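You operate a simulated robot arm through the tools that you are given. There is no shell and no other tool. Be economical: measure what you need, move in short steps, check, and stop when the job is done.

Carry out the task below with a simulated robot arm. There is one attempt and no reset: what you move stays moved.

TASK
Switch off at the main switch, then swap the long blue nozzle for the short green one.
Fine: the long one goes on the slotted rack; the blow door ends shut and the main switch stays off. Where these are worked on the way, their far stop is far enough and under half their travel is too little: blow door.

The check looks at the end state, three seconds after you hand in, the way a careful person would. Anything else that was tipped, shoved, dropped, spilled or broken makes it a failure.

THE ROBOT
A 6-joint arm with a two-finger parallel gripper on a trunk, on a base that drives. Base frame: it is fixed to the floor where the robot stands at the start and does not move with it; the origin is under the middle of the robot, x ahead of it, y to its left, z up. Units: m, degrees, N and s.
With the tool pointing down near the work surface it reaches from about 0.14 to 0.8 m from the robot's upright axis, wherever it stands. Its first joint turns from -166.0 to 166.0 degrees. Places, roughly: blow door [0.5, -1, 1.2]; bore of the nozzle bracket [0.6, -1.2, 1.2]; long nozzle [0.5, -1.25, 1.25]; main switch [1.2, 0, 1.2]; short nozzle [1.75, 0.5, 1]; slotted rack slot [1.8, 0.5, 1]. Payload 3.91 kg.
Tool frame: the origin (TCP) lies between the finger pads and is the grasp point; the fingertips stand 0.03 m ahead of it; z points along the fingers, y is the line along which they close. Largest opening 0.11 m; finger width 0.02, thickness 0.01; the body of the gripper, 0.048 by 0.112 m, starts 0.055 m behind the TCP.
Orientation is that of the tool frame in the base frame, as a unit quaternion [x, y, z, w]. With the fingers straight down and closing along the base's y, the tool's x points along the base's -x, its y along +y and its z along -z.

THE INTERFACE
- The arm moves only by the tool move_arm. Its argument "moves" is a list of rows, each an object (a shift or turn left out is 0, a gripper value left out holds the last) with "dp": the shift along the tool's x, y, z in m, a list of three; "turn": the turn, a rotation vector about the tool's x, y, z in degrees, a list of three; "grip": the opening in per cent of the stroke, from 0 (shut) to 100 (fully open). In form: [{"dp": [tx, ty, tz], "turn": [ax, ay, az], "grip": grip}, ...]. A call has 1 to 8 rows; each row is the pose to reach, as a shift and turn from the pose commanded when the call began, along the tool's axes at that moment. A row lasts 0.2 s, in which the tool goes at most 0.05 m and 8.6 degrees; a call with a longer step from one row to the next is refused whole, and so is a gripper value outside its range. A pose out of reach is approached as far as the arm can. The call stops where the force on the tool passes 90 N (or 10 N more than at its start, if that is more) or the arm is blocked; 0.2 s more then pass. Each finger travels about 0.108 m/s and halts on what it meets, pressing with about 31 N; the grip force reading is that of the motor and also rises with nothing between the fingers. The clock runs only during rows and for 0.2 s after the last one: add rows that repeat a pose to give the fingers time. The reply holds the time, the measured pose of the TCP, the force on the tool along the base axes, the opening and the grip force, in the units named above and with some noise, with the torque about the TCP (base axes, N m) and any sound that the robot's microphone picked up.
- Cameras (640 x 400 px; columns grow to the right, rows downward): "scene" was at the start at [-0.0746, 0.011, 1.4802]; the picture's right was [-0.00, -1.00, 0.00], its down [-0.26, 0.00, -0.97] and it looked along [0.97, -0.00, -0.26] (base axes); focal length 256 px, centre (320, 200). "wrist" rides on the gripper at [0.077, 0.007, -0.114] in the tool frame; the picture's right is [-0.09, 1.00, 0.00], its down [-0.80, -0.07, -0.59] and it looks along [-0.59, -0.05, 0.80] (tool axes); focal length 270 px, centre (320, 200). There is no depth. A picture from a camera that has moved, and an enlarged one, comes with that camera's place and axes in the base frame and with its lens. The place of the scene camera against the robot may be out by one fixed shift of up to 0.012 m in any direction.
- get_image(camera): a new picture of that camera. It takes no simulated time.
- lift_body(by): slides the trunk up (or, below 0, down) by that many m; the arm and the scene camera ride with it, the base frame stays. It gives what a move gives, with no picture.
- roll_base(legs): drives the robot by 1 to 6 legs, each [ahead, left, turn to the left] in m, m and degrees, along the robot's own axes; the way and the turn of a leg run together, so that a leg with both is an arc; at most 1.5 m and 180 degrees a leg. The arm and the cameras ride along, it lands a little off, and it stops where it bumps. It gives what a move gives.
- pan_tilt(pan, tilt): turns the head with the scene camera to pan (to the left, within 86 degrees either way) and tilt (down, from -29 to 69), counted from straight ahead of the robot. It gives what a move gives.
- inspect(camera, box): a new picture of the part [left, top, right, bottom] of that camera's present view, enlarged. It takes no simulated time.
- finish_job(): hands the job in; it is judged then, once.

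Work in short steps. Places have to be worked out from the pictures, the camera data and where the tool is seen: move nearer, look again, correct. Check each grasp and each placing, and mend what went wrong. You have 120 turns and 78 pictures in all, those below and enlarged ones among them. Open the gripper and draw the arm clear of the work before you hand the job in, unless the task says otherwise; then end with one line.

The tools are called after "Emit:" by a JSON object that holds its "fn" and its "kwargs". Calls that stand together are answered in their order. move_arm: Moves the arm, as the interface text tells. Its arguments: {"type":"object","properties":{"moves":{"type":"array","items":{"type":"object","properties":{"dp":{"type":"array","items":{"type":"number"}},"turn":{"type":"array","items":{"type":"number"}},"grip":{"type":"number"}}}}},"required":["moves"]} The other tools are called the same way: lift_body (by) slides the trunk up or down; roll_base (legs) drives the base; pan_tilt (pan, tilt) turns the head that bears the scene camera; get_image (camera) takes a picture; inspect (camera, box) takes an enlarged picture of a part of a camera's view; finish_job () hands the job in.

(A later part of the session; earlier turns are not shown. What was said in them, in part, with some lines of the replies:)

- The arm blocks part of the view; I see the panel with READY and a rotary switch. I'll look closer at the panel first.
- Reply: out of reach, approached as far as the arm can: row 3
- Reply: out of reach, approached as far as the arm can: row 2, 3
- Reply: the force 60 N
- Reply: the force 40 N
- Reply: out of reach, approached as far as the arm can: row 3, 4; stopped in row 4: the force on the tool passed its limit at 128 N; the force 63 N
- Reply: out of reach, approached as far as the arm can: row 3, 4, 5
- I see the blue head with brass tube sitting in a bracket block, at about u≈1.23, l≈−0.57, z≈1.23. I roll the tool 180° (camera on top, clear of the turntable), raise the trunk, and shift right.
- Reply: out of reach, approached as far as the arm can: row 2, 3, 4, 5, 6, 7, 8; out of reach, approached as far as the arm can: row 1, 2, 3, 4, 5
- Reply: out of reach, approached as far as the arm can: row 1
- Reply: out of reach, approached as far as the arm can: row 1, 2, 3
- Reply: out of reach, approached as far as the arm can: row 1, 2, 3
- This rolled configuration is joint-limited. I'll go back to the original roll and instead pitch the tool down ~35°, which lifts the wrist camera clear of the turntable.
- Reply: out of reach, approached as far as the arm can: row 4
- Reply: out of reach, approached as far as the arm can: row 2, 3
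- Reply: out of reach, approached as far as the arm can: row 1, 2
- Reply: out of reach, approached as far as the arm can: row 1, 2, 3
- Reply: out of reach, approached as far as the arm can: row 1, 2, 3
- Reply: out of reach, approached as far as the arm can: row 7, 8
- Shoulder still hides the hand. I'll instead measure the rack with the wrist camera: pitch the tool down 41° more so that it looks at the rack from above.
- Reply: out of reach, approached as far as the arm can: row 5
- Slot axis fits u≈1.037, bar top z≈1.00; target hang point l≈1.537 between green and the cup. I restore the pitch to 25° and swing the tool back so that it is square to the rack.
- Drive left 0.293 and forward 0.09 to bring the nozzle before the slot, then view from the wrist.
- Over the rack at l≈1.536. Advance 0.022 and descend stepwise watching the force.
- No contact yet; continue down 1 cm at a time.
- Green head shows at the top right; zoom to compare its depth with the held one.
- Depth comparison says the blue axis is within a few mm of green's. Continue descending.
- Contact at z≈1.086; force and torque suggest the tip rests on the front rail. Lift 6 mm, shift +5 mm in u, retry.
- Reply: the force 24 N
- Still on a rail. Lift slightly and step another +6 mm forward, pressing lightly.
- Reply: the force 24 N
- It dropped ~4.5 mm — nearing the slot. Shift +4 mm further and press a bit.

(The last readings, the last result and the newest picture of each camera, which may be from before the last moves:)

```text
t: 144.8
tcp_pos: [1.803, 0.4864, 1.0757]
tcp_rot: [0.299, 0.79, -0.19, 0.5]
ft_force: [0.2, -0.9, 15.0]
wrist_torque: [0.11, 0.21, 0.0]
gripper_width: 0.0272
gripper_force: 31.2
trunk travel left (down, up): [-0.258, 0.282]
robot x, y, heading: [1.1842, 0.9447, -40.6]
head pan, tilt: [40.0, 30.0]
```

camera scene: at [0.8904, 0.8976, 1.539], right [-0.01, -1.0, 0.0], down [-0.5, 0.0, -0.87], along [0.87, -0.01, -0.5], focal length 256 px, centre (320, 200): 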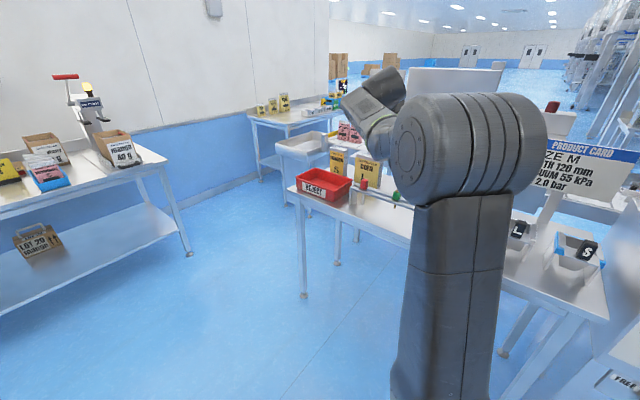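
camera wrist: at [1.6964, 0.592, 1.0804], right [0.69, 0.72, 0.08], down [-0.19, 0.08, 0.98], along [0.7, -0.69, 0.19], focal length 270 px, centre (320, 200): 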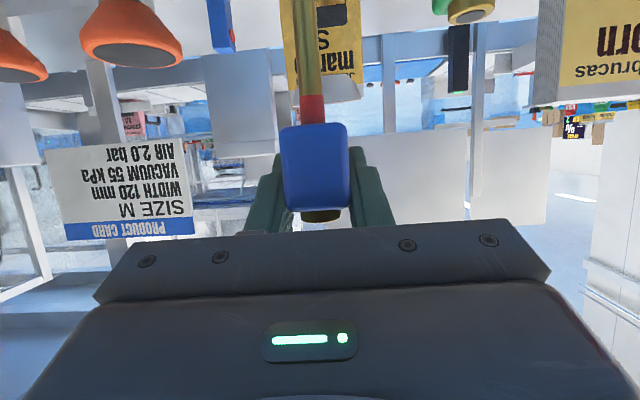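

Possibly seating or possibly slipping in the grip; check with a picture.

Emit:
{"fn": "get_image", "kwargs": {"camera": "wrist"}}

```text
21 pictures are left
camera wrist: at [1.706, 0.5829, 1.0538], right [0.69, 0.72, 0.08], down [-0.19, 0.08, 0.98], along [0.7, -0.69, 0.19], focal length 270 px, centre (320, 200)
```

wrist: 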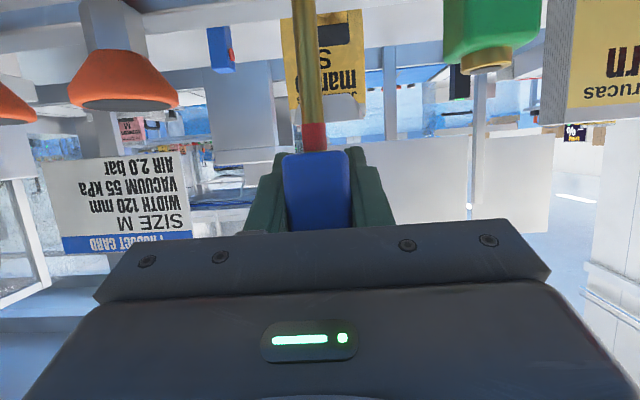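

The nozzle slipped ~1 cm up in the grip (tip stayed on the rail). Depth comparison puts the slot ~1 cm nearer. I lighten the press and slide back −u in small steps to find the slot.

Emit:
{"fn": "move_arm", "kwargs": {"moves": [{"dp": [-0.0018, 0, -0.0009]}, {"dp": [-0.0002, 0, -0.0045]}, {"dp": [0.0008, 0, -0.0067]}, {"dp": [0.0019, 0, -0.009]}]}}

```text
t: 145.8
tcp_pos: [1.7978, 0.492, 1.0759]
tcp_rot: [0.3, 0.791, -0.19, 0.498]
ft_force: [0.0, 0.3, -0.8]
wrist_torque: [0.01, 0.01, 0.02]
gripper_width: 0.027
gripper_force: 30.9
trunk travel left (down, up): [-0.258, 0.282]
robot x, y, heading: [1.1844, 0.9451, -40.6]
head pan, tilt: [40.0, 30.0]
```

No contact now; test lowering 4 mm here.

Emit:
{"fn": "move_arm", "kwargs": {"moves": [{"dp": [0.0018, 0, 0.0009]}, {"dp": [0.0036, 0, 0.0017]}, {"dp": [0.0036, 0, 0.0017]}]}}

```text
t: 146.6
tcp_pos: [1.7989, 0.4946, 1.0747]
tcp_rot: [0.3, 0.789, -0.191, 0.5]
ft_force: [2.4, -2.4, 9.7]
wrist_torque: [-0.13, -0.12, 0.02]
gripper_width: 0.0271
gripper_force: 30.6
trunk travel left (down, up): [-0.258, 0.282]
robot x, y, heading: [1.1876, 0.9465, -40.8]
head pan, tilt: [40.0, 30.0]
```

I need a better side view. With a large head pan the camera shifts sideways and may see the hand past the shoulder; try pan −55.

Emit:
{"fn": "pan_tilt", "kwargs": {"pan": -55, "tilt": 30}}

Emit:
{"fn": "get_image", "kwargs": {"camera": "scene"}}

```text
t: 148.3
tcp_pos: [1.7976, 0.4941, 1.0734]
tcp_rot: [0.3, 0.79, -0.191, 0.499]
ft_force: [3.4, -2.9, 18.0]
wrist_torque: [-0.09, -0.05, -0.01]
gripper_width: 0.0271
gripper_force: 31.5
trunk travel left (down, up): [-0.258, 0.282]
robot x, y, heading: [1.1847, 0.9448, -40.3]
head pan, tilt: [-55.0, 30.0]
```

```text
20 pictures are left
camera scene: at [1.0482, 0.9756, 1.3339], right [-1.0, 0.1, 0.0], down [0.05, 0.5, -0.87], along [-0.08, -0.86, -0.5], focal length 256 px, centre (320, 200)
```

scene: 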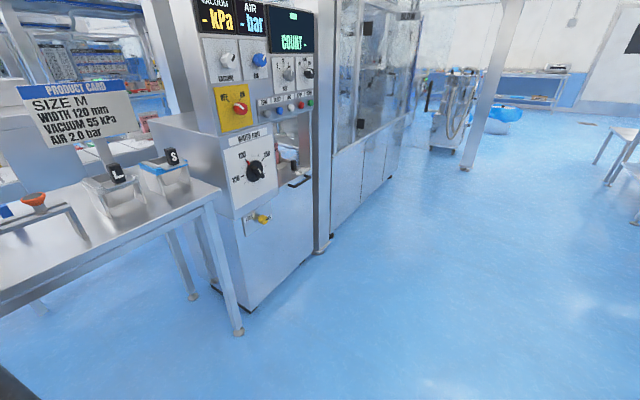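

Rack enters at the left edge. Pan −36 and zoom on the left part.

Emit:
{"fn": "pan_tilt", "kwargs": {"pan": -36, "tilt": 30}}

Emit:
{"fn": "inspect", "kwargs": {"camera": "scene", "box": [0, 100, 240, 250]}}

```text
t: 149.2
tcp_pos: [1.7966, 0.4935, 1.0744]
tcp_rot: [0.299, 0.79, -0.19, 0.5]
ft_force: [2.1, -1.6, 19.2]
wrist_torque: [0.05, 0.0, -0.02]
gripper_width: 0.0271
gripper_force: 31.2
trunk travel left (down, up): [-0.258, 0.282]
robot x, y, heading: [1.1828, 0.9438, -40.7]
head pan, tilt: [-36.0, 30.0]
```

```text
2.67 times, centred on (120, 175) of scene
camera zoom: at [1.0777, 0.9779, 1.3339], right [-0.97, -0.23, 0.0], down [-0.11, 0.49, -0.87], along [0.2, -0.84, -0.5], focal length 683 px, centre (853, 267)
```

zoom: 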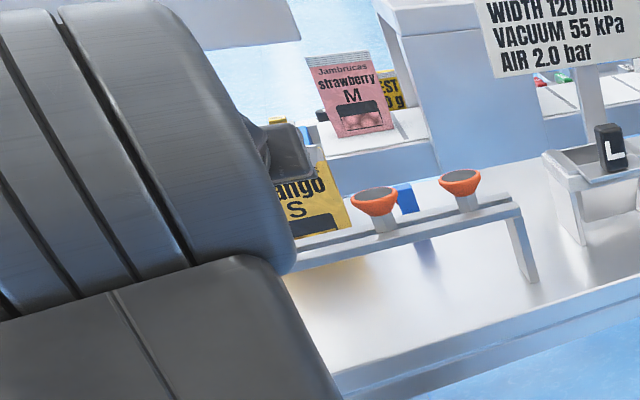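

Hand is just hidden. I lift the nozzle 5 cm, move the arm 0.22 right and the base 0.22 left so the hand is visible right of the shoulder.

Emit:
{"fn": "lift_body", "kwargs": {"by": 0.07}}

Emit:
{"fn": "move_arm", "kwargs": {"moves": [{"dp": [0, -0.044, 0]}, {"dp": [0, -0.088, 0]}, {"dp": [0, -0.132, 0]}, {"dp": [0, -0.176, 0]}, {"dp": [0, -0.22, 0]}]}}

Emit:
{"fn": "roll_base", "kwargs": {"legs": [[0, 0.22, 0]]}}

Emit:
{"fn": "inspect", "kwargs": {"camera": "scene", "box": [0, 80, 240, 230]}}

```text
t: 150.2
tcp_pos: [1.7971, 0.4945, 1.1425]
tcp_rot: [0.299, 0.791, -0.19, 0.499]
ft_force: [-0.3, 0.9, -0.6]
wrist_torque: [-0.03, 0.0, 0.0]
gripper_width: 0.027
gripper_force: 30.9
trunk travel left (down, up): [-0.328, 0.212]
robot x, y, heading: [1.1852, 0.9419, -40.8]
head pan, tilt: [-36.0, 30.0]
```

```text
t: 151.4
tcp_pos: [1.6534, 0.3297, 1.1433]
tcp_rot: [0.3, 0.79, -0.19, 0.499]
ft_force: [-0.7, -0.7, 0.0]
wrist_torque: [0.0, 0.02, 0.02]
gripper_width: 0.0272
gripper_force: 31.0
trunk travel left (down, up): [-0.328, 0.212]
robot x, y, heading: [1.1884, 0.9412, -40.5]
head pan, tilt: [-36.0, 30.0]
```

```text
t: 153.1
tcp_pos: [1.7971, 0.4983, 1.1439]
tcp_rot: [0.298, 0.791, -0.188, 0.5]
ft_force: [-0.8, -0.1, -0.8]
wrist_torque: [-0.02, -0.01, 0.0]
gripper_width: 0.0273
gripper_force: 30.4
trunk travel left (down, up): [-0.328, 0.212]
robot x, y, heading: [1.3264, 1.109, -40.4]
head pan, tilt: [-36.0, 30.0]
```

```text
2.67 times, centred on (120, 155) of scene
camera zoom: at [1.2216, 1.1434, 1.404], right [-0.97, -0.23, 0.0], down [-0.12, 0.49, -0.87], along [0.2, -0.84, -0.5], focal length 683 px, centre (853, 320)
```

zoom: 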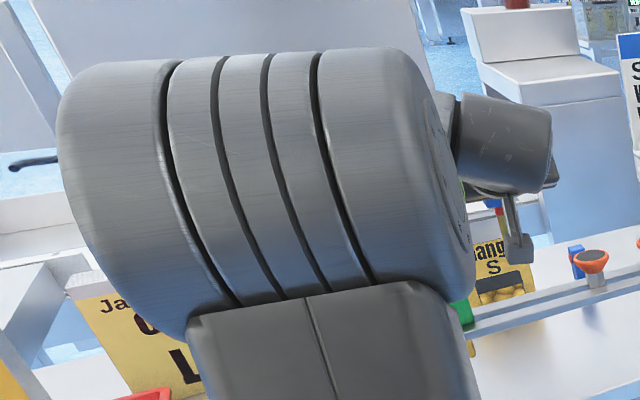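

Now the nozzle and rack are both in view. Zoom tightly.

Emit:
{"fn": "inspect", "kwargs": {"camera": "scene", "box": [160, 145, 240, 205]}}

```text
6.67 times, centred on (200, 175) of scene
camera zoom: at [1.2216, 1.1434, 1.404], right [-0.97, -0.23, 0.0], down [-0.12, 0.49, -0.87], along [0.2, -0.84, -0.5], focal length 1707 px, centre (1120, 367)
```

zoom: 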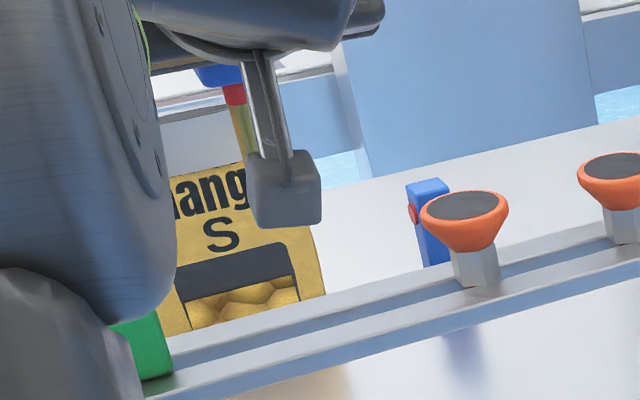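

The wrist camera box hides the tube's tip; shift a further 0.1 likewise.

Emit:
{"fn": "move_arm", "kwargs": {"moves": [{"dp": [0, -0.04, 0]}, {"dp": [0, -0.08, 0]}, {"dp": [0, -0.11, 0]}]}}

Emit:
{"fn": "roll_base", "kwargs": {"legs": [[0, 0.11, 0]]}}

Emit:
{"fn": "inspect", "kwargs": {"camera": "scene", "box": [150, 140, 270, 215]}}

```text
t: 153.9
tcp_pos: [1.7243, 0.4143, 1.1441]
tcp_rot: [0.298, 0.791, -0.19, 0.499]
ft_force: [0.5, -0.3, -0.3]
wrist_torque: [-0.01, 0.02, 0.0]
gripper_width: 0.0274
gripper_force: 30.7
trunk travel left (down, up): [-0.328, 0.212]
robot x, y, heading: [1.3258, 1.1082, -40.5]
head pan, tilt: [-36.0, 30.0]
```

```text
t: 155.1
tcp_pos: [1.7951, 0.4966, 1.1447]
tcp_rot: [0.299, 0.791, -0.19, 0.5]
ft_force: [0.3, -0.8, -1.2]
wrist_torque: [-0.03, 0.01, 0.01]
gripper_width: 0.027
gripper_force: 31.2
trunk travel left (down, up): [-0.328, 0.212]
robot x, y, heading: [1.398, 1.1916, -40.8]
head pan, tilt: [-36.0, 30.0]
```

```text
5.33 times, centred on (210, 178) of scene
camera zoom: at [1.2919, 1.2259, 1.404], right [-0.97, -0.23, 0.0], down [-0.12, 0.49, -0.87], along [0.2, -0.84, -0.5], focal length 1365 px, centre (907, 320)
```

zoom: 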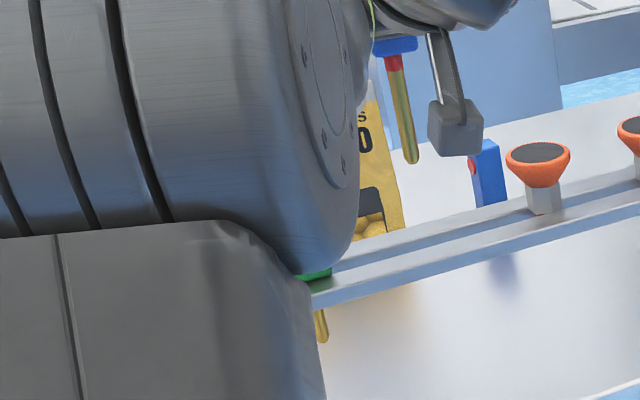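

Very informative: tip visible at left of the camera box. Zoom in more to measure tip versus groove.

Emit:
{"fn": "inspect", "kwargs": {"camera": "scene", "box": [196, 145, 260, 195]}}

```text
8.00 times, centred on (228, 170) of scene
camera zoom: at [1.2919, 1.2259, 1.404], right [-0.97, -0.23, 0.0], down [-0.12, 0.49, -0.87], along [0.2, -0.84, -0.5], focal length 2048 px, centre (1056, 440)
```

zoom: 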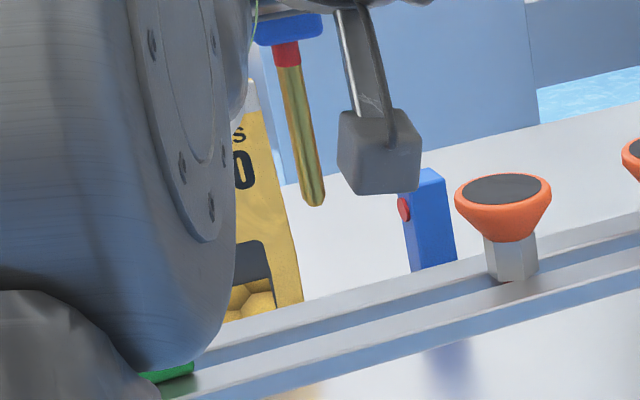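

Measured: groove ≈14 mm wide, tube ≈10 mm; my tip had been on the front rail, ~27 mm too near. Move forward 0.0267 and down to ~1 cm above the bar, then look.

Emit:
{"fn": "move_arm", "kwargs": {"moves": [{"dp": [-0.0114, 0, 0.0241]}, {"dp": [0.0157, 0, 0.0369]}, {"dp": [0.0401, 0, 0.0484]}, {"dp": [0.0401, 0, 0.0484]}]}}

Emit:
{"fn": "inspect", "kwargs": {"camera": "scene", "box": [196, 145, 260, 195]}}

```text
t: 156.1
tcp_pos: [1.8157, 0.4797, 1.0844]
tcp_rot: [0.299, 0.791, -0.189, 0.5]
ft_force: [-0.4, 0.0, -0.5]
wrist_torque: [-0.02, -0.01, 0.0]
gripper_width: 0.0271
gripper_force: 30.8
trunk travel left (down, up): [-0.328, 0.212]
robot x, y, heading: [1.3969, 1.1913, -40.6]
head pan, tilt: [-36.0, 30.0]
```

```text
8.00 times, centred on (228, 170) of scene
camera zoom: at [1.2918, 1.2255, 1.404], right [-0.97, -0.23, 0.0], down [-0.12, 0.49, -0.87], along [0.2, -0.84, -0.5], focal length 2048 px, centre (1056, 440)
```

zoom: 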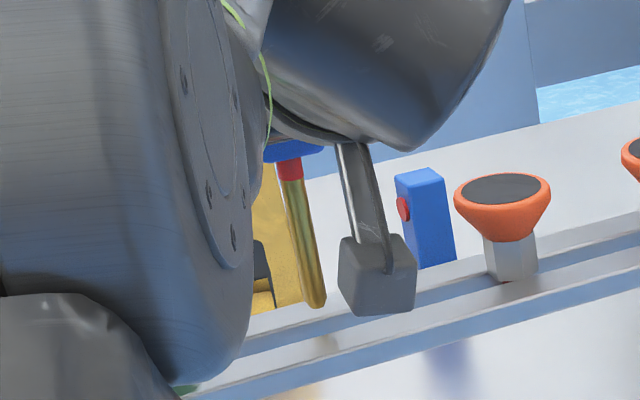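

Tip is close above the groove (maybe a few mm too far). Lower 1.2 cm and read the force.

Emit:
{"fn": "move_arm", "kwargs": {"moves": [{"dp": [0.0072, 0, -0.0002]}, {"dp": [0.0099, 0, 0.001]}, {"dp": [0.0117, 0, 0.0019]}, {"dp": [0.0117, 0, 0.0019]}]}}

```text
t: 157.1
tcp_pos: [1.8107, 0.4818, 1.0751]
tcp_rot: [0.299, 0.79, -0.19, 0.5]
ft_force: [-0.6, 0.4, -0.4]
wrist_torque: [-0.01, -0.05, 0.0]
gripper_width: 0.0274
gripper_force: 31.1
trunk travel left (down, up): [-0.328, 0.212]
robot x, y, heading: [1.395, 1.1944, -40.4]
head pan, tilt: [-36.0, 30.0]
```

No contact at 1.075. Down 7 mm more.

Emit:
{"fn": "move_arm", "kwargs": {"moves": [{"dp": [0.0032, 0, 0.0015]}, {"dp": [0.0063, 0, 0.003]}, {"dp": [0.0063, 0, 0.003]}]}}

```text
t: 157.9
tcp_pos: [1.8119, 0.4822, 1.0686]
tcp_rot: [0.299, 0.791, -0.19, 0.499]
ft_force: [0.5, 0.2, -0.8]
wrist_torque: [0.01, 0.0, 0.0]
gripper_width: 0.0273
gripper_force: 31.2
trunk travel left (down, up): [-0.328, 0.212]
robot x, y, heading: [1.3974, 1.1909, -40.3]
head pan, tilt: [-36.0, 30.0]
```

In the slot. Lower another 4 cm.

Emit:
{"fn": "move_arm", "kwargs": {"moves": [{"dp": [0.009, 0, 0.0043]}, {"dp": [0.018, 0, 0.0085]}, {"dp": [0.027, 0, 0.0128]}, {"dp": [0.0362, 0, 0.0171]}, {"dp": [0.0362, 0, 0.0171]}]}}

Emit:
{"fn": "inspect", "kwargs": {"camera": "scene", "box": [196, 145, 260, 195]}}

```text
t: 159.1
tcp_pos: [1.8113, 0.4802, 1.0289]
tcp_rot: [0.299, 0.791, -0.19, 0.5]
ft_force: [-0.1, 0.4, -0.3]
wrist_torque: [0.03, -0.01, 0.02]
gripper_width: 0.0272
gripper_force: 30.6
trunk travel left (down, up): [-0.328, 0.212]
robot x, y, heading: [1.3988, 1.1938, -40.2]
head pan, tilt: [-36.0, 30.0]
```

```text
8.00 times, centred on (228, 170) of scene
camera zoom: at [1.2917, 1.2256, 1.404], right [-0.97, -0.23, 0.0], down [-0.12, 0.49, -0.87], along [0.2, -0.84, -0.5], focal length 2048 px, centre (1056, 440)
```

zoom: 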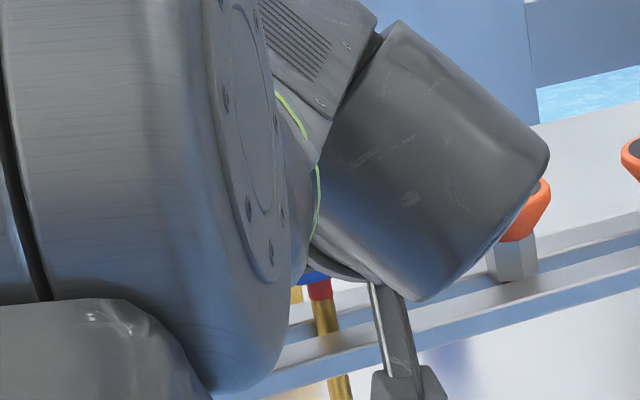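

The tube passes through the slot (visible above and below the rail). Lower until contact.

Emit:
{"fn": "move_arm", "kwargs": {"moves": [{"dp": [0.0063, 0, 0.003]}, {"dp": [0.0108, 0, 0.0051]}, {"dp": [0.0108, 0, 0.0051]}]}}

Emit:
{"fn": "move_arm", "kwargs": {"moves": [{"dp": [0.0036, 0, 0.0017]}, {"dp": [0.0036, 0, 0.0017]}]}}

```text
t: 159.9
tcp_pos: [1.8109, 0.4802, 1.0161]
tcp_rot: [0.299, 0.791, -0.189, 0.499]
ft_force: [-0.7, -0.8, -1.0]
wrist_torque: [0.0, -0.02, 0.02]
gripper_width: 0.0272
gripper_force: 30.3
trunk travel left (down, up): [-0.328, 0.212]
robot x, y, heading: [1.3972, 1.192, -40.4]
head pan, tilt: [-36.0, 30.0]
```

```text
t: 160.5
tcp_pos: [1.8103, 0.4821, 1.013]
tcp_rot: [0.299, 0.791, -0.19, 0.499]
ft_force: [-0.2, 0.6, -1.0]
wrist_torque: [-0.02, -0.02, 0.0]
gripper_width: 0.0273
gripper_force: 30.8
trunk travel left (down, up): [-0.328, 0.212]
robot x, y, heading: [1.3994, 1.1948, -40.3]
head pan, tilt: [-36.0, 30.0]
```

Still free; two more small steps down.

Emit:
{"fn": "move_arm", "kwargs": {"moves": [{"dp": [0.0036, 0, 0.0017]}, {"dp": [0.0063, 0, 0.003]}, {"dp": [0.0063, 0, 0.003]}]}}

Emit:
{"fn": "get_image", "kwargs": {"camera": "wrist"}}

```text
t: 161.3
tcp_pos: [1.8135, 0.4805, 1.0063]
tcp_rot: [0.299, 0.79, -0.19, 0.5]
ft_force: [0.3, -0.9, -0.6]
wrist_torque: [-0.01, 0.0, -0.01]
gripper_width: 0.0274
gripper_force: 31.1
trunk travel left (down, up): [-0.328, 0.212]
robot x, y, heading: [1.3976, 1.1938, -40.4]
head pan, tilt: [-36.0, 30.0]
```

```text
12 pictures are left
camera wrist: at [1.7138, 0.5763, 0.9852], right [0.69, 0.72, 0.08], down [-0.19, 0.08, 0.98], along [0.7, -0.69, 0.19], focal length 270 px, centre (320, 200)
```

wrist: 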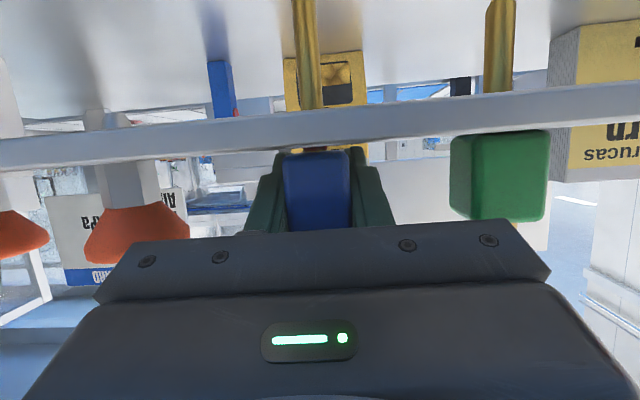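

Blue head sits just above the bar. Lower 4 mm more, then release.

Emit:
{"fn": "move_arm", "kwargs": {"moves": [{"dp": [0.0036, 0, 0.0017]}, {"dp": [0.0036, 0, 0.0017]}]}}

```text
t: 161.9
tcp_pos: [1.812, 0.4814, 1.0044]
tcp_rot: [0.298, 0.79, -0.191, 0.5]
ft_force: [3.4, -3.3, 10.2]
wrist_torque: [0.22, 0.09, -0.02]
gripper_width: 0.0273
gripper_force: 30.4
trunk travel left (down, up): [-0.328, 0.212]
robot x, y, heading: [1.3945, 1.1941, -40.5]
head pan, tilt: [-36.0, 30.0]
```

Contact. Open slightly and withdraw straight back.

Emit:
{"fn": "move_arm", "kwargs": {"moves": [{"dp": [-0.0018, 0, -0.0009], "grip": 42}, {"dp": [-0.0018, 0, -0.0009], "grip": 42}, {"dp": [0.0153, 0, -0.037], "grip": 42}, {"dp": [0.0323, 0, -0.073], "grip": 42}, {"dp": [0.049, 0, -0.109], "grip": 42}]}}

Emit:
{"fn": "get_image", "kwargs": {"camera": "wrist"}}

```text
t: 163.1
tcp_pos: [1.7213, 0.5607, 1.0071]
tcp_rot: [0.299, 0.79, -0.189, 0.5]
ft_force: [0.1, -0.8, 0.1]
wrist_torque: [-0.02, 0.07, 0.01]
gripper_width: 0.0464
gripper_force: 0.1
trunk travel left (down, up): [-0.328, 0.212]
robot x, y, heading: [1.3956, 1.1891, -40.6]
head pan, tilt: [-36.0, 30.0]
```

```text
11 pictures are left
camera wrist: at [1.6226, 0.6565, 0.987], right [0.69, 0.72, 0.08], down [-0.19, 0.08, 0.98], along [0.7, -0.69, 0.19], focal length 270 px, centre (320, 200)
```

wrist: 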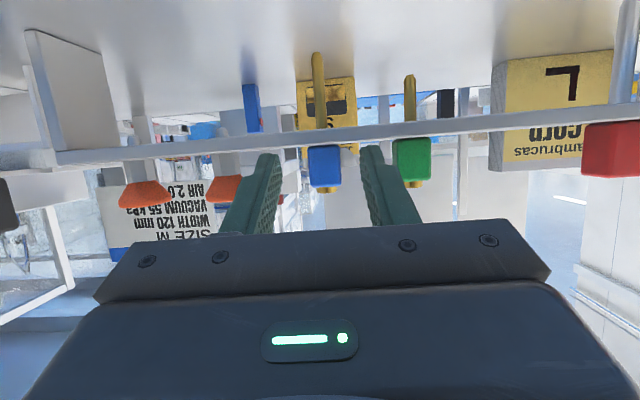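

Blue nozzle hangs properly in the slot. This view shows green 0.067 m left of it in the same slot. Its axis is at u≈1.037 (so the blue one was held ~40 mm behind TCP). Move left 0.068, then advance to TCP u≈1.055.

Emit:
{"fn": "move_arm", "kwargs": {"moves": [{"dp": [-0.0027, 0.034, -0.0013]}, {"dp": [-0.0027, 0.069, -0.0013]}, {"dp": [-0.0195, 0.069, 0.0345]}, {"dp": [-0.0365, 0.07, 0.0705]}]}}

Emit:
{"fn": "get_image", "kwargs": {"camera": "wrist"}}

```text
t: 164.1
tcp_pos: [1.8271, 0.562, 1.0075]
tcp_rot: [0.299, 0.791, -0.189, 0.499]
ft_force: [0.6, -0.1, -0.3]
wrist_torque: [-0.01, 0.01, -0.01]
gripper_width: 0.0461
gripper_force: 0.0
trunk travel left (down, up): [-0.328, 0.212]
robot x, y, heading: [1.3969, 1.1911, -40.4]
head pan, tilt: [-36.0, 30.0]
```

```text
10 pictures are left
camera wrist: at [1.728, 0.6566, 0.9862], right [0.69, 0.72, 0.08], down [-0.19, 0.08, 0.98], along [0.7, -0.69, 0.19], focal length 270 px, centre (320, 200)
```

wrist: 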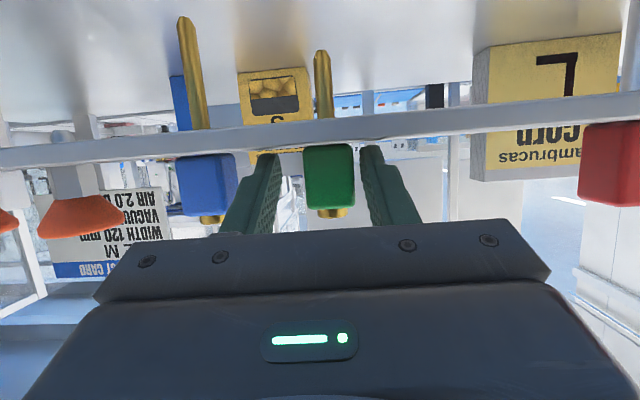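

Width-based depth puts green's axis at u≈1.065, consistent with the slot. Advance 0.038, shift 4 mm left, up 3 mm, and close.

Emit:
{"fn": "move_arm", "kwargs": {"moves": [{"dp": [-0.0108, 0.004, 0.016]}, {"dp": [-0.0189, 0.004, 0.033]}, {"dp": [-0.0189, 0.004, 0.033], "grip": 10}, {"dp": [-0.0189, 0.004, 0.033], "grip": 10}, {"dp": [-0.0189, 0.004, 0.033], "grip": 10}]}}

Emit:
{"fn": "get_image", "kwargs": {"camera": "wrist"}}

```text
t: 165.3
tcp_pos: [1.8579, 0.5394, 1.0103]
tcp_rot: [0.299, 0.791, -0.19, 0.499]
ft_force: [-0.6, -0.2, 0.6]
wrist_torque: [0.01, 0.0, -0.05]
gripper_width: 0.0275
gripper_force: 30.7
trunk travel left (down, up): [-0.328, 0.212]
robot x, y, heading: [1.4001, 1.1947, -40.4]
head pan, tilt: [-36.0, 30.0]
```

```text
9 pictures are left
camera wrist: at [1.7598, 0.6355, 0.9899], right [0.69, 0.72, 0.08], down [-0.19, 0.08, 0.98], along [0.7, -0.69, 0.19], focal length 270 px, centre (320, 200)
```

wrist: 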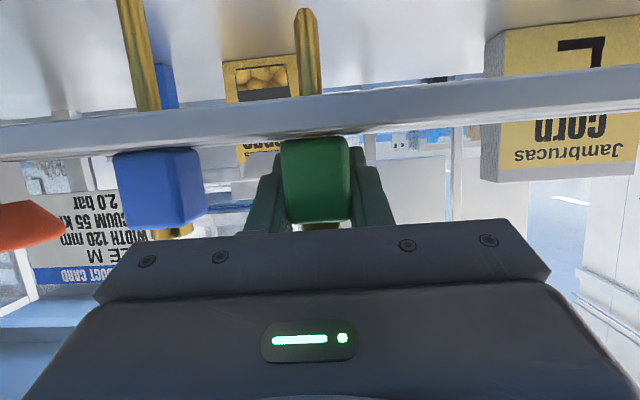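

Green gripped squarely (same offset as the blue had). Lift it out with the trunk and back off.

Emit:
{"fn": "lift_body", "kwargs": {"by": 0.03}}

Emit:
{"fn": "lift_body", "kwargs": {"by": 0.09}}

Emit:
{"fn": "roll_base", "kwargs": {"legs": [[-0.6, 0, 0.4]]}}

Emit:
{"fn": "move_arm", "kwargs": {"moves": [{"dp": [-0.0271, 0.0325, -0.0128]}, {"dp": [-0.0542, 0.065, -0.0256]}, {"dp": [-0.0813, 0.0975, -0.0384]}, {"dp": [-0.1085, 0.13, -0.0512]}, {"dp": [-0.1356, 0.1625, -0.064]}, {"dp": [-0.1627, 0.195, -0.0769]}, {"dp": [-0.1898, 0.2275, -0.0897]}, {"dp": [-0.217, 0.26, -0.1025]}]}}

```text
t: 166.1
tcp_pos: [1.8583, 0.5406, 1.0408]
tcp_rot: [0.3, 0.791, -0.19, 0.499]
ft_force: [-0.5, -1.2, -0.5]
wrist_torque: [0.05, -0.02, -0.01]
gripper_width: 0.0271
gripper_force: 30.5
trunk travel left (down, up): [-0.358, 0.182]
robot x, y, heading: [1.3988, 1.1923, -40.7]
head pan, tilt: [-36.0, 30.0]
```

```text
t: 167.3
tcp_pos: [1.8579, 0.5409, 1.1302]
tcp_rot: [0.299, 0.791, -0.19, 0.499]
ft_force: [0.6, 0.1, -1.1]
wrist_torque: [-0.03, -0.01, -0.03]
gripper_width: 0.0273
gripper_force: 31.7
trunk travel left (down, up): [-0.448, 0.092]
robot x, y, heading: [1.3997, 1.1889, -40.7]
head pan, tilt: [-36.0, 30.0]
```

```text
t: 170.7
tcp_pos: [1.3933, 0.9287, 1.1318]
tcp_rot: [0.305, 0.788, -0.193, 0.498]
ft_force: [0.3, -0.1, -0.4]
wrist_torque: [-0.01, 0.0, 0.03]
gripper_width: 0.0273
gripper_force: 31.2
trunk travel left (down, up): [-0.448, 0.092]
robot x, y, heading: [0.9433, 1.588, -41.2]
head pan, tilt: [-36.0, 30.0]
```

```text
t: 172.5
tcp_pos: [1.567, 1.1204, 1.3664]
tcp_rot: [0.305, 0.788, -0.194, 0.498]
ft_force: [-0.1, -0.2, -0.1]
wrist_torque: [-0.01, -0.02, 0.03]
gripper_width: 0.0274
gripper_force: 30.9
trunk travel left (down, up): [-0.448, 0.092]
robot x, y, heading: [0.9434, 1.5836, -41.1]
head pan, tilt: [-36.0, 30.0]
```

Travel back toward the blow door: reverse a bit, go right ~2.46 m.

Emit:
{"fn": "roll_base", "kwargs": {"legs": [[-0.13, 0, 1.1], [0, -1.2, 0], [0, -1.26, 0]]}}

```text
t: 185.4
tcp_pos: [-0.0626, -0.6514, 1.366]
tcp_rot: [0.285, 0.795, -0.182, 0.503]
ft_force: [-0.1, 0.6, -0.6]
wrist_torque: [0.03, -0.04, -0.03]
gripper_width: 0.0272
gripper_force: 31.5
trunk travel left (down, up): [-0.448, 0.092]
robot x, y, heading: [-0.7053, -0.2146, -38.7]
head pan, tilt: [-36.0, 30.0]
```

Correct heading by −1.4°, shift right 2 cm, and go ahead 0.45.

Emit:
{"fn": "roll_base", "kwargs": {"legs": [[0, -0.02, -1.4], [0.45, 0, 0]]}}

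```text
t: 188.4
tcp_pos: [0.2489, -0.9734, 1.3637]
tcp_rot: [0.299, 0.791, -0.19, 0.5]
ft_force: [0.4, -0.1, -0.3]
wrist_torque: [-0.02, 0.01, -0.02]
gripper_width: 0.0271
gripper_force: 30.9
trunk travel left (down, up): [-0.448, 0.092]
robot x, y, heading: [-0.3837, -0.5194, -40.5]
head pan, tilt: [-36.0, 30.0]
```

On track. Ahead 0.36 with 1 cm left.

Emit:
{"fn": "roll_base", "kwargs": {"legs": [[0.36, 0.01, 0]]}}

```text
t: 190.8
tcp_pos: [0.5323, -1.2078, 1.3646]
tcp_rot: [0.3, 0.79, -0.19, 0.5]
ft_force: [0.4, 0.5, -0.3]
wrist_torque: [0.01, -0.01, 0.0]
gripper_width: 0.0271
gripper_force: 31.1
trunk travel left (down, up): [-0.448, 0.092]
robot x, y, heading: [-0.0973, -0.7471, -40.6]
head pan, tilt: [-36.0, 30.0]
```

Target TCP ≈(0.567, −1.229). Move arm 0.040 ahead, 0.007 left, and check.

Emit:
{"fn": "move_arm", "kwargs": {"moves": [{"dp": [-0.0172, 0.007, 0.0365]}, {"dp": [-0.0172, 0.007, 0.0365]}, {"dp": [-0.0172, 0.007, 0.0365]}]}}

Emit:
{"fn": "move_arm", "kwargs": {"moves": [{"dp": [0, 0, 0]}]}}

Emit:
{"fn": "move_arm", "kwargs": {"moves": [{"dp": [0, 0, 0]}]}}

```text
t: 191.6
tcp_pos: [0.5683, -1.2308, 1.3665]
tcp_rot: [0.301, 0.79, -0.191, 0.499]
ft_force: [-0.2, -0.4, 0.0]
wrist_torque: [0.02, -0.01, 0.0]
gripper_width: 0.0272
gripper_force: 31.3
trunk travel left (down, up): [-0.448, 0.092]
robot x, y, heading: [-0.0968, -0.7457, -41.0]
head pan, tilt: [-36.0, 30.0]
```

```text
t: 192.0
tcp_pos: [0.5679, -1.2307, 1.366]
tcp_rot: [0.3, 0.79, -0.191, 0.5]
ft_force: [0.1, -0.3, -1.5]
wrist_torque: [0.01, 0.0, 0.02]
gripper_width: 0.0273
gripper_force: 30.4
trunk travel left (down, up): [-0.448, 0.092]
robot x, y, heading: [-0.0975, -0.7447, -40.6]
head pan, tilt: [-36.0, 30.0]
```

```text
t: 192.4
tcp_pos: [0.5668, -1.2302, 1.3653]
tcp_rot: [0.3, 0.79, -0.19, 0.499]
ft_force: [0.5, -0.8, -0.6]
wrist_torque: [0.01, -0.02, 0.01]
gripper_width: 0.0273
gripper_force: 30.7
trunk travel left (down, up): [-0.448, 0.092]
robot x, y, heading: [-0.0976, -0.7486, -40.3]
head pan, tilt: [-36.0, 30.0]
```

Well placed. Lower trunk 0.055, then descend gently with force checks.

Emit:
{"fn": "lift_body", "kwargs": {"by": -0.055}}

Emit:
{"fn": "move_arm", "kwargs": {"moves": [{"dp": [0.0045, 0, 0.0021]}, {"dp": [0.009, 0, 0.0043]}, {"dp": [0.009, 0, 0.0043]}]}}

Emit:
{"fn": "move_arm", "kwargs": {"moves": [{"dp": [0.0045, 0, 0.0021]}, {"dp": [0.009, 0, 0.0043]}, {"dp": [0.009, 0, 0.0043]}]}}

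```text
t: 193.4
tcp_pos: [0.5681, -1.2304, 1.3112]
tcp_rot: [0.3, 0.79, -0.19, 0.499]
ft_force: [0.6, 0.5, -0.1]
wrist_torque: [0.05, -0.02, 0.01]
gripper_width: 0.0271
gripper_force: 31.2
trunk travel left (down, up): [-0.393, 0.147]
robot x, y, heading: [-0.1007, -0.7489, -40.4]
head pan, tilt: [-36.0, 30.0]
```

```text
t: 194.2
tcp_pos: [0.5658, -1.2296, 1.3004]
tcp_rot: [0.301, 0.79, -0.192, 0.499]
ft_force: [0.2, -0.4, -0.5]
wrist_torque: [-0.02, -0.01, -0.02]
gripper_width: 0.0271
gripper_force: 31.1
trunk travel left (down, up): [-0.393, 0.147]
robot x, y, heading: [-0.0971, -0.7501, -40.6]
head pan, tilt: [-36.0, 30.0]
```

```text
t: 195.0
tcp_pos: [0.567, -1.23, 1.2917]
tcp_rot: [0.301, 0.79, -0.191, 0.499]
ft_force: [0.0, -0.4, -0.9]
wrist_torque: [-0.01, 0.0, -0.01]
gripper_width: 0.027
gripper_force: 31.1
trunk travel left (down, up): [-0.393, 0.147]
robot x, y, heading: [-0.1013, -0.7498, -40.6]
head pan, tilt: [-36.0, 30.0]
```

Still free at 1.292; continue in 5 mm-class steps.

Emit:
{"fn": "move_arm", "kwargs": {"moves": [{"dp": [0.0027, 0, 0.0013]}, {"dp": [0.0054, 0, 0.0026]}, {"dp": [0.0054, 0, 0.0026]}]}}

Emit:
{"fn": "move_arm", "kwargs": {"moves": [{"dp": [0.0027, 0, 0.0013]}, {"dp": [0.0054, 0, 0.0026]}, {"dp": [0.0054, 0, 0.0026]}]}}

Emit:
{"fn": "get_image", "kwargs": {"camera": "wrist"}}

```text
t: 195.8
tcp_pos: [0.567, -1.2304, 1.2845]
tcp_rot: [0.301, 0.79, -0.191, 0.499]
ft_force: [0.7, 0.2, -1.5]
wrist_torque: [0.02, 0.01, 0.01]
gripper_width: 0.0276
gripper_force: 31.1
trunk travel left (down, up): [-0.393, 0.147]
robot x, y, heading: [-0.0977, -0.7485, -40.9]
head pan, tilt: [-36.0, 30.0]
```

```text
t: 196.6
tcp_pos: [0.5681, -1.2299, 1.2783]
tcp_rot: [0.3, 0.79, -0.191, 0.499]
ft_force: [0.2, 0.9, -0.9]
wrist_torque: [-0.01, 0.02, 0.02]
gripper_width: 0.0271
gripper_force: 30.7
trunk travel left (down, up): [-0.393, 0.147]
robot x, y, heading: [-0.0976, -0.744, -40.7]
head pan, tilt: [-36.0, 30.0]
```

```text
8 pictures are left
camera wrist: at [0.4695, -1.1353, 1.2581], right [0.69, 0.72, 0.08], down [-0.19, 0.08, 0.98], along [0.7, -0.69, 0.19], focal length 270 px, centre (320, 200)
```

wrist: 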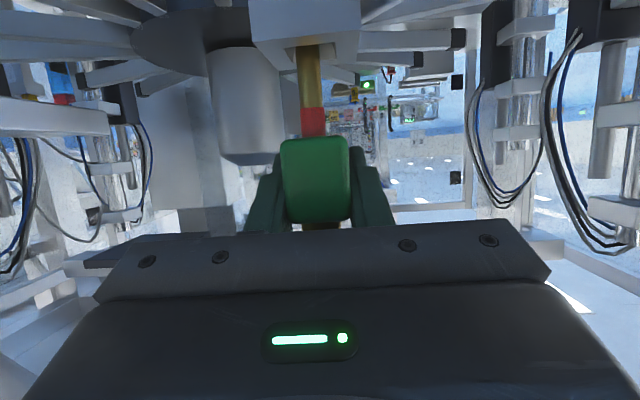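

The tube appears to be entering the bore. Continue down.

Emit:
{"fn": "move_arm", "kwargs": {"moves": [{"dp": [0.0027, 0, 0.0013]}, {"dp": [0.0054, 0, 0.0026]}, {"dp": [0.0081, 0, 0.0038]}, {"dp": [0.0081, 0, 0.0038]}]}}

Emit:
{"fn": "move_arm", "kwargs": {"moves": [{"dp": [0.0027, 0, 0.0013]}, {"dp": [0.0054, 0, 0.0026]}, {"dp": [0.0081, 0, 0.0038]}, {"dp": [0.0081, 0, 0.0038]}]}}

```text
t: 197.6
tcp_pos: [0.5675, -1.2303, 1.27]
tcp_rot: [0.3, 0.79, -0.191, 0.5]
ft_force: [-0.2, -0.7, 0.1]
wrist_torque: [0.01, 0.01, 0.0]
gripper_width: 0.0273
gripper_force: 31.2
trunk travel left (down, up): [-0.393, 0.147]
robot x, y, heading: [-0.1013, -0.7488, -40.5]
head pan, tilt: [-36.0, 30.0]
```

```text
t: 198.6
tcp_pos: [0.5674, -1.2305, 1.2603]
tcp_rot: [0.301, 0.79, -0.191, 0.499]
ft_force: [-0.8, 1.1, -0.8]
wrist_torque: [-0.01, 0.01, 0.01]
gripper_width: 0.0271
gripper_force: 30.8
trunk travel left (down, up): [-0.393, 0.147]
robot x, y, heading: [-0.098, -0.7486, -40.6]
head pan, tilt: [-36.0, 30.0]
```

Free at 1.260. Two more steps toward the expected seat at ≈1.245.

Emit:
{"fn": "move_arm", "kwargs": {"moves": [{"dp": [0.0045, 0, 0.0021]}, {"dp": [0.009, 0, 0.0043]}, {"dp": [0.009, 0, 0.0043]}]}}

Emit:
{"fn": "move_arm", "kwargs": {"moves": [{"dp": [0.0036, 0, 0.0017]}, {"dp": [0.0054, 0, 0.0026]}, {"dp": [0.0054, 0, 0.0026]}]}}

Emit:
{"fn": "get_image", "kwargs": {"camera": "wrist"}}

```text
t: 199.4
tcp_pos: [0.5665, -1.2306, 1.2496]
tcp_rot: [0.3, 0.79, -0.191, 0.499]
ft_force: [1.0, -0.2, -0.2]
wrist_torque: [-0.01, -0.03, 0.01]
gripper_width: 0.027
gripper_force: 30.7
trunk travel left (down, up): [-0.393, 0.147]
robot x, y, heading: [-0.1003, -0.75, -40.5]
head pan, tilt: [-36.0, 30.0]
```

```text
t: 200.2
tcp_pos: [0.5677, -1.2293, 1.2452]
tcp_rot: [0.299, 0.791, -0.19, 0.499]
ft_force: [-0.2, -0.1, 0.1]
wrist_torque: [-0.03, 0.02, 0.01]
gripper_width: 0.0275
gripper_force: 31.1
trunk travel left (down, up): [-0.393, 0.147]
robot x, y, heading: [-0.0997, -0.7492, -40.7]
head pan, tilt: [-36.0, 30.0]
```

```text
7 pictures are left
camera wrist: at [0.4694, -1.1339, 1.2248], right [0.69, 0.72, 0.08], down [-0.19, 0.08, 0.98], along [0.7, -0.69, 0.19], focal length 270 px, centre (320, 200)
```

wrist: 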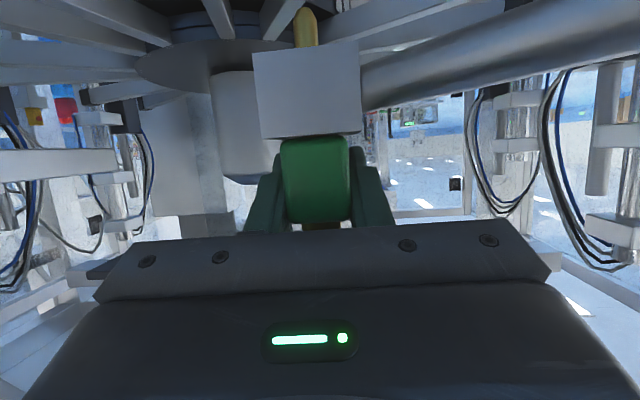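

Green is through the bore and its head is at the block. Press 3 mm more to confirm seating.

Emit:
{"fn": "move_arm", "kwargs": {"moves": [{"dp": [0.0018, 0, 0.0009]}, {"dp": [0.0032, 0, 0.0015]}, {"dp": [0.0032, 0, 0.0015]}]}}

```text
t: 201.0
tcp_pos: [0.5661, -1.2289, 1.2443]
tcp_rot: [0.3, 0.789, -0.192, 0.502]
ft_force: [5.6, -1.3, 16.6]
wrist_torque: [0.24, 0.2, -0.11]
gripper_width: 0.0272
gripper_force: 30.9
trunk travel left (down, up): [-0.393, 0.147]
robot x, y, heading: [-0.0984, -0.7486, -40.8]
head pan, tilt: [-36.0, 30.0]
```

Seated (16 N). Release and retreat straight back.

Emit:
{"fn": "move_arm", "kwargs": {"moves": [{"dp": [-0.0018, 0, -0.0009], "grip": 60}, {"dp": [-0.0018, 0, -0.0009], "grip": 60}, {"dp": [-0.0018, 0, -0.0009], "grip": 60}, {"dp": [0.0152, 0, -0.037], "grip": 60}, {"dp": [0.0323, 0, -0.073], "grip": 60}]}}

Emit:
{"fn": "get_image", "kwargs": {"camera": "wrist"}}

```text
t: 202.2
tcp_pos: [0.5063, -1.1783, 1.2454]
tcp_rot: [0.3, 0.79, -0.191, 0.499]
ft_force: [-0.5, 0.1, -0.6]
wrist_torque: [-0.02, -0.02, 0.0]
gripper_width: 0.066
gripper_force: 0.2
trunk travel left (down, up): [-0.393, 0.147]
robot x, y, heading: [-0.0991, -0.7494, -40.7]
head pan, tilt: [-36.0, 30.0]
```

```text
6 pictures are left
camera wrist: at [0.409, -1.0827, 1.2256], right [0.69, 0.72, 0.08], down [-0.19, 0.08, 0.98], along [0.7, -0.69, 0.19], focal length 270 px, centre (320, 200)
```

wrist: 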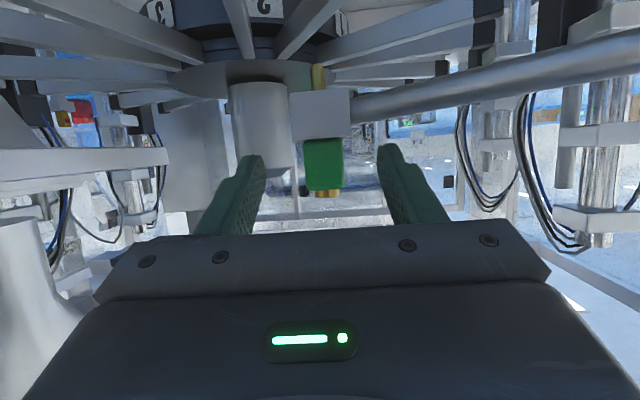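

Green is properly installed. Now back out, close fingers, and go around to the left side of the open door to push it shut.

Emit:
{"fn": "roll_base", "kwargs": {"legs": [[-0.8, 0, 0.5]]}}

Emit:
{"fn": "move_arm", "kwargs": {"moves": [{"grip": 0}, {"grip": 0}, {"grip": 0}]}}

Emit:
{"fn": "lift_body", "kwargs": {"by": 0.04}}

Emit:
{"fn": "roll_base", "kwargs": {"legs": [[0, 0.58, 0]]}}

Emit:
{"fn": "pan_tilt", "kwargs": {"pan": -30, "tilt": 15}}

Emit:
{"fn": "get_image", "kwargs": {"camera": "scene"}}

```text
t: 206.5
tcp_pos: [-0.0993, -0.6455, 1.2457]
tcp_rot: [0.291, 0.794, -0.185, 0.501]
ft_force: [-0.1, 0.6, -0.3]
wrist_torque: [0.0, 0.0, -0.03]
gripper_width: 0.0659
gripper_force: 0.1
trunk travel left (down, up): [-0.393, 0.147]
robot x, y, heading: [-0.7122, -0.23, -39.3]
head pan, tilt: [-36.0, 30.0]
```

```text
t: 207.3
tcp_pos: [-0.0995, -0.6456, 1.2463]
tcp_rot: [0.291, 0.794, -0.185, 0.501]
ft_force: [0.1, 0.3, -0.2]
wrist_torque: [-0.01, 0.03, 0.04]
gripper_width: 0.0
gripper_force: 30.7
trunk travel left (down, up): [-0.393, 0.147]
robot x, y, heading: [-0.7168, -0.2274, -39.4]
head pan, tilt: [-36.0, 30.0]
```

```text
t: 208.1
tcp_pos: [-0.0996, -0.6458, 1.2854]
tcp_rot: [0.29, 0.794, -0.184, 0.502]
ft_force: [0.6, 0.2, 1.0]
wrist_torque: [0.01, -0.02, 0.03]
gripper_width: 0.0002
gripper_force: 31.0
trunk travel left (down, up): [-0.433, 0.107]
robot x, y, heading: [-0.7182, -0.2293, -38.9]
head pan, tilt: [-36.0, 30.0]
```

```text
t: 211.4
tcp_pos: [0.2749, -0.1861, 1.2861]
tcp_rot: [0.289, 0.795, -0.183, 0.501]
ft_force: [-0.6, -0.8, -0.1]
wrist_torque: [0.02, -0.01, 0.01]
gripper_width: 0.0
gripper_force: 31.1
trunk travel left (down, up): [-0.433, 0.107]
robot x, y, heading: [-0.3415, 0.2263, -39.0]
head pan, tilt: [-36.0, 30.0]
```

```text
t: 212.2
tcp_pos: [0.2753, -0.1867, 1.2859]
tcp_rot: [0.289, 0.794, -0.184, 0.502]
ft_force: [0.1, 0.6, -0.2]
wrist_torque: [0.0, 0.0, -0.02]
gripper_width: 0.0001
gripper_force: 30.6
trunk travel left (down, up): [-0.433, 0.107]
robot x, y, heading: [-0.3479, 0.2288, -39.1]
head pan, tilt: [-30.0, 15.0]
```

```text
5 pictures are left
camera scene: at [-0.4407, 0.2572, 1.5331], right [-0.93, -0.36, 0.0], down [-0.09, 0.24, -0.97], along [0.35, -0.9, -0.26], focal length 256 px, centre (320, 200)
```

scene: 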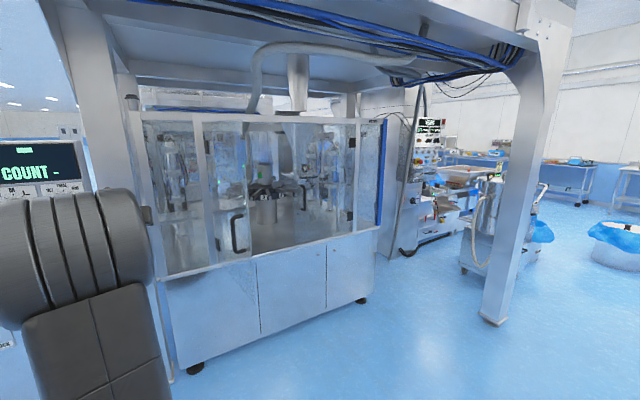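

Door still open as left. Go ahead 0.39 beside its outer face, then sweep right to push it.

Emit:
{"fn": "roll_base", "kwargs": {"legs": [[0.39, 0, -1]]}}

Emit:
{"fn": "roll_base", "kwargs": {"legs": [[0, -0.3, 0]]}}

```text
t: 214.7
tcp_pos: [0.5712, -0.4409, 1.2863]
tcp_rot: [0.294, 0.793, -0.187, 0.5]
ft_force: [-0.1, 0.6, -0.7]
wrist_torque: [0.01, 0.01, 0.0]
gripper_width: 0.0
gripper_force: 30.8
trunk travel left (down, up): [-0.433, 0.107]
robot x, y, heading: [-0.0469, -0.0213, -39.7]
head pan, tilt: [-30.0, 15.0]
```

```text
t: 216.7
tcp_pos: [0.3804, -0.6713, 1.2863]
tcp_rot: [0.291, 0.794, -0.185, 0.501]
ft_force: [0.4, -0.2, 0.0]
wrist_torque: [0.0, -0.03, 0.02]
gripper_width: 0.0002
gripper_force: 31.1
trunk travel left (down, up): [-0.433, 0.107]
robot x, y, heading: [-0.239, -0.2538, -39.3]
head pan, tilt: [-30.0, 15.0]
```

Already past the door plane with no resistance, so the door is swinging. Continue right 0.28.

Emit:
{"fn": "roll_base", "kwargs": {"legs": [[0, -0.28, 0]]}}

Emit:
{"fn": "get_image", "kwargs": {"camera": "wrist"}}

```text
t: 218.7
tcp_pos: [0.2021, -0.8873, 1.2862]
tcp_rot: [0.291, 0.794, -0.185, 0.501]
ft_force: [-0.4, -0.6, -0.8]
wrist_torque: [-0.02, 0.01, -0.01]
gripper_width: 0.0
gripper_force: 30.6
trunk travel left (down, up): [-0.433, 0.107]
robot x, y, heading: [-0.4137, -0.4684, -39.4]
head pan, tilt: [-30.0, 15.0]
```

```text
4 pictures are left
camera wrist: at [0.1023, -0.7939, 1.2651], right [0.67, 0.73, 0.08], down [-0.19, 0.07, 0.98], along [0.71, -0.68, 0.19], focal length 270 px, centre (320, 200)
```

wrist: 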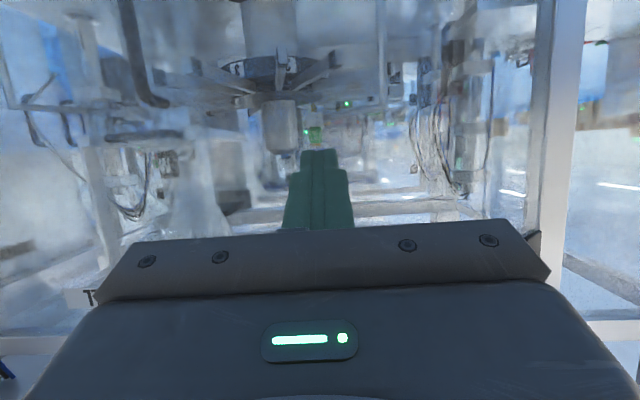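

The door glass seems in front now. Push forward 0.2.

Emit:
{"fn": "roll_base", "kwargs": {"legs": [[0.2, -0.02, -0.6]]}}

Emit:
{"fn": "get_image", "kwargs": {"camera": "wrist"}}

```text
t: 220.3
tcp_pos: [0.3389, -1.0357, 1.2849]
tcp_rot: [0.295, 0.792, -0.187, 0.5]
ft_force: [-0.1, -0.3, 0.1]
wrist_torque: [0.01, 0.03, -0.02]
gripper_width: 0.0003
gripper_force: 31.0
trunk travel left (down, up): [-0.433, 0.107]
robot x, y, heading: [-0.2728, -0.6102, -40.2]
head pan, tilt: [-30.0, 15.0]
```

```text
3 pictures are left
camera wrist: at [0.24, -0.9414, 1.2646], right [0.68, 0.73, 0.08], down [-0.19, 0.07, 0.98], along [0.71, -0.68, 0.19], focal length 270 px, centre (320, 200)
```

wrist: 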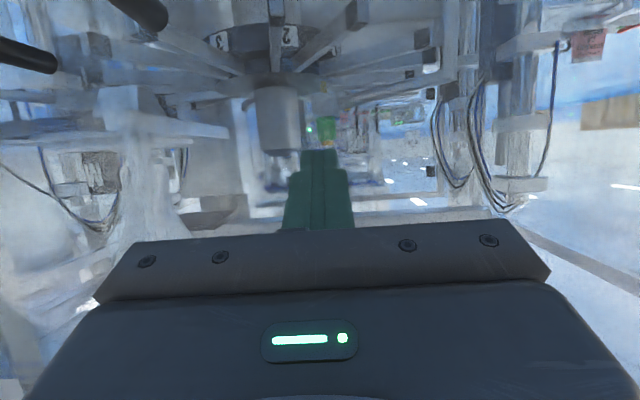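

Both handles are now visible side by side; the door is nearly closed. Press forward with the arm until it stops.

Emit:
{"fn": "move_arm", "kwargs": {"moves": [{"dp": [-0.0085, 0, 0.018]}, {"dp": [-0.015, 0, 0.0316]}, {"dp": [-0.0192, 0, 0.0407]}]}}

Emit:
{"fn": "move_arm", "kwargs": {"moves": [{"dp": [-0.0043, 0, 0.009]}, {"dp": [-0.0085, 0, 0.018]}]}}

```text
t: 221.1
tcp_pos: [0.3727, -1.0644, 1.2861]
tcp_rot: [0.295, 0.792, -0.188, 0.501]
ft_force: [0.7, 0.2, -0.1]
wrist_torque: [-0.04, -0.01, -0.01]
gripper_width: 0.0
gripper_force: 30.5
trunk travel left (down, up): [-0.433, 0.107]
robot x, y, heading: [-0.2754, -0.6102, -39.8]
head pan, tilt: [-30.0, 15.0]
```

```text
t: 221.7
tcp_pos: [0.3795, -1.0714, 1.286]
tcp_rot: [0.296, 0.794, -0.186, 0.498]
ft_force: [-51.3, 41.6, -20.9]
wrist_torque: [0.75, 0.6, 0.03]
gripper_width: 0.0001
gripper_force: 31.4
trunk travel left (down, up): [-0.433, 0.107]
robot x, y, heading: [-0.2747, -0.6121, -40.0]
head pan, tilt: [-30.0, 15.0]
```

Firm stop (66 N): the door is against its frame. Back away and verify.

Emit:
{"fn": "move_arm", "kwargs": {"moves": [{"dp": [0.0128, 0, -0.027]}, {"dp": [0.0256, 0, -0.054]}]}}

Emit:
{"fn": "roll_base", "kwargs": {"legs": [[-0.5, 0, 0], [0, 0.45, 0]]}}

Emit:
{"fn": "get_image", "kwargs": {"camera": "scene"}}

```text
t: 222.3
tcp_pos: [0.3397, -1.0406, 1.2866]
tcp_rot: [0.295, 0.792, -0.187, 0.501]
ft_force: [-0.2, 0.0, -0.4]
wrist_torque: [-0.01, 0.01, 0.04]
gripper_width: 0.0001
gripper_force: 30.6
trunk travel left (down, up): [-0.433, 0.107]
robot x, y, heading: [-0.2712, -0.6115, -39.8]
head pan, tilt: [-30.0, 15.0]
```

```text
t: 227.6
tcp_pos: [0.2469, -0.3643, 1.2865]
tcp_rot: [0.297, 0.791, -0.189, 0.5]
ft_force: [0.2, 0.4, -0.3]
wrist_torque: [0.02, -0.03, 0.01]
gripper_width: 0.0
gripper_force: 31.0
trunk travel left (down, up): [-0.433, 0.107]
robot x, y, heading: [-0.3647, 0.0595, -40.2]
head pan, tilt: [-30.0, 15.0]
```

```text
2 pictures are left
camera scene: at [-0.4615, 0.0979, 1.5332], right [-0.94, -0.34, 0.0], down [-0.09, 0.24, -0.97], along [0.33, -0.91, -0.26], focal length 256 px, centre (320, 200)
```

scene: 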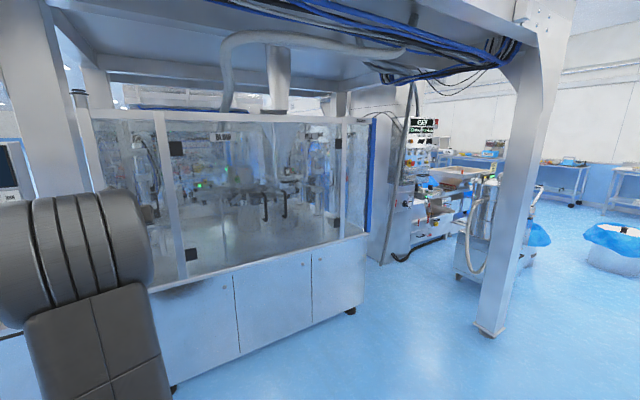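

The door looks shut. One zoom to confirm it is flush.

Emit:
{"fn": "inspect", "kwargs": {"camera": "scene", "box": [150, 110, 350, 270]}}

Emit:
{"fn": "move_arm", "kwargs": {"moves": [{"grip": 60}, {"grip": 60}, {"grip": 60}, {"grip": 60}]}}

```text
2.50 times, centred on (250, 190) of scene
camera zoom: at [-0.4615, 0.0979, 1.5332], right [-0.94, -0.34, 0.0], down [-0.09, 0.24, -0.97], along [0.33, -0.91, -0.26], focal length 640 px, centre (495, 225)
```

zoom: 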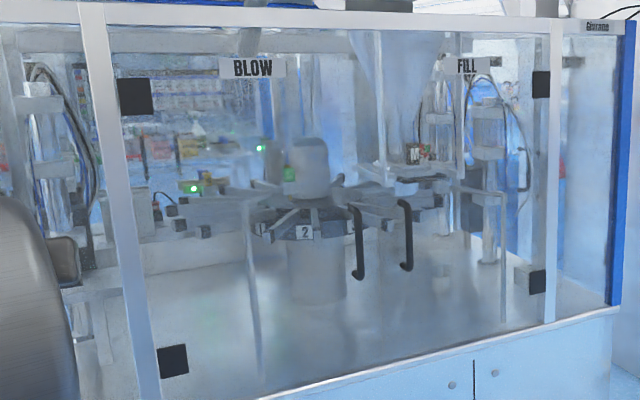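

```text
t: 228.6
tcp_pos: [0.2465, -0.3643, 1.2867]
tcp_rot: [0.296, 0.792, -0.188, 0.5]
ft_force: [0.4, 0.4, 0.5]
wrist_torque: [0.02, -0.02, -0.04]
gripper_width: 0.066
gripper_force: 0.0
trunk travel left (down, up): [-0.433, 0.107]
robot x, y, heading: [-0.3673, 0.0644, -40.1]
head pan, tilt: [-30.0, 15.0]
```

The door is flush, the green nozzle is in the bracket, the blue one hangs in the rack, and the switch is off. Handing in.

Emit:
{"fn": "finish_job", "kwargs": {}}

```text
The job is handed in.
```

The main switch is off, the long blue nozzle hangs in the slotted rack, the short green one is seated in the bracket, and the blow door is shut; I handed the job in with the gripper open and the arm clear.
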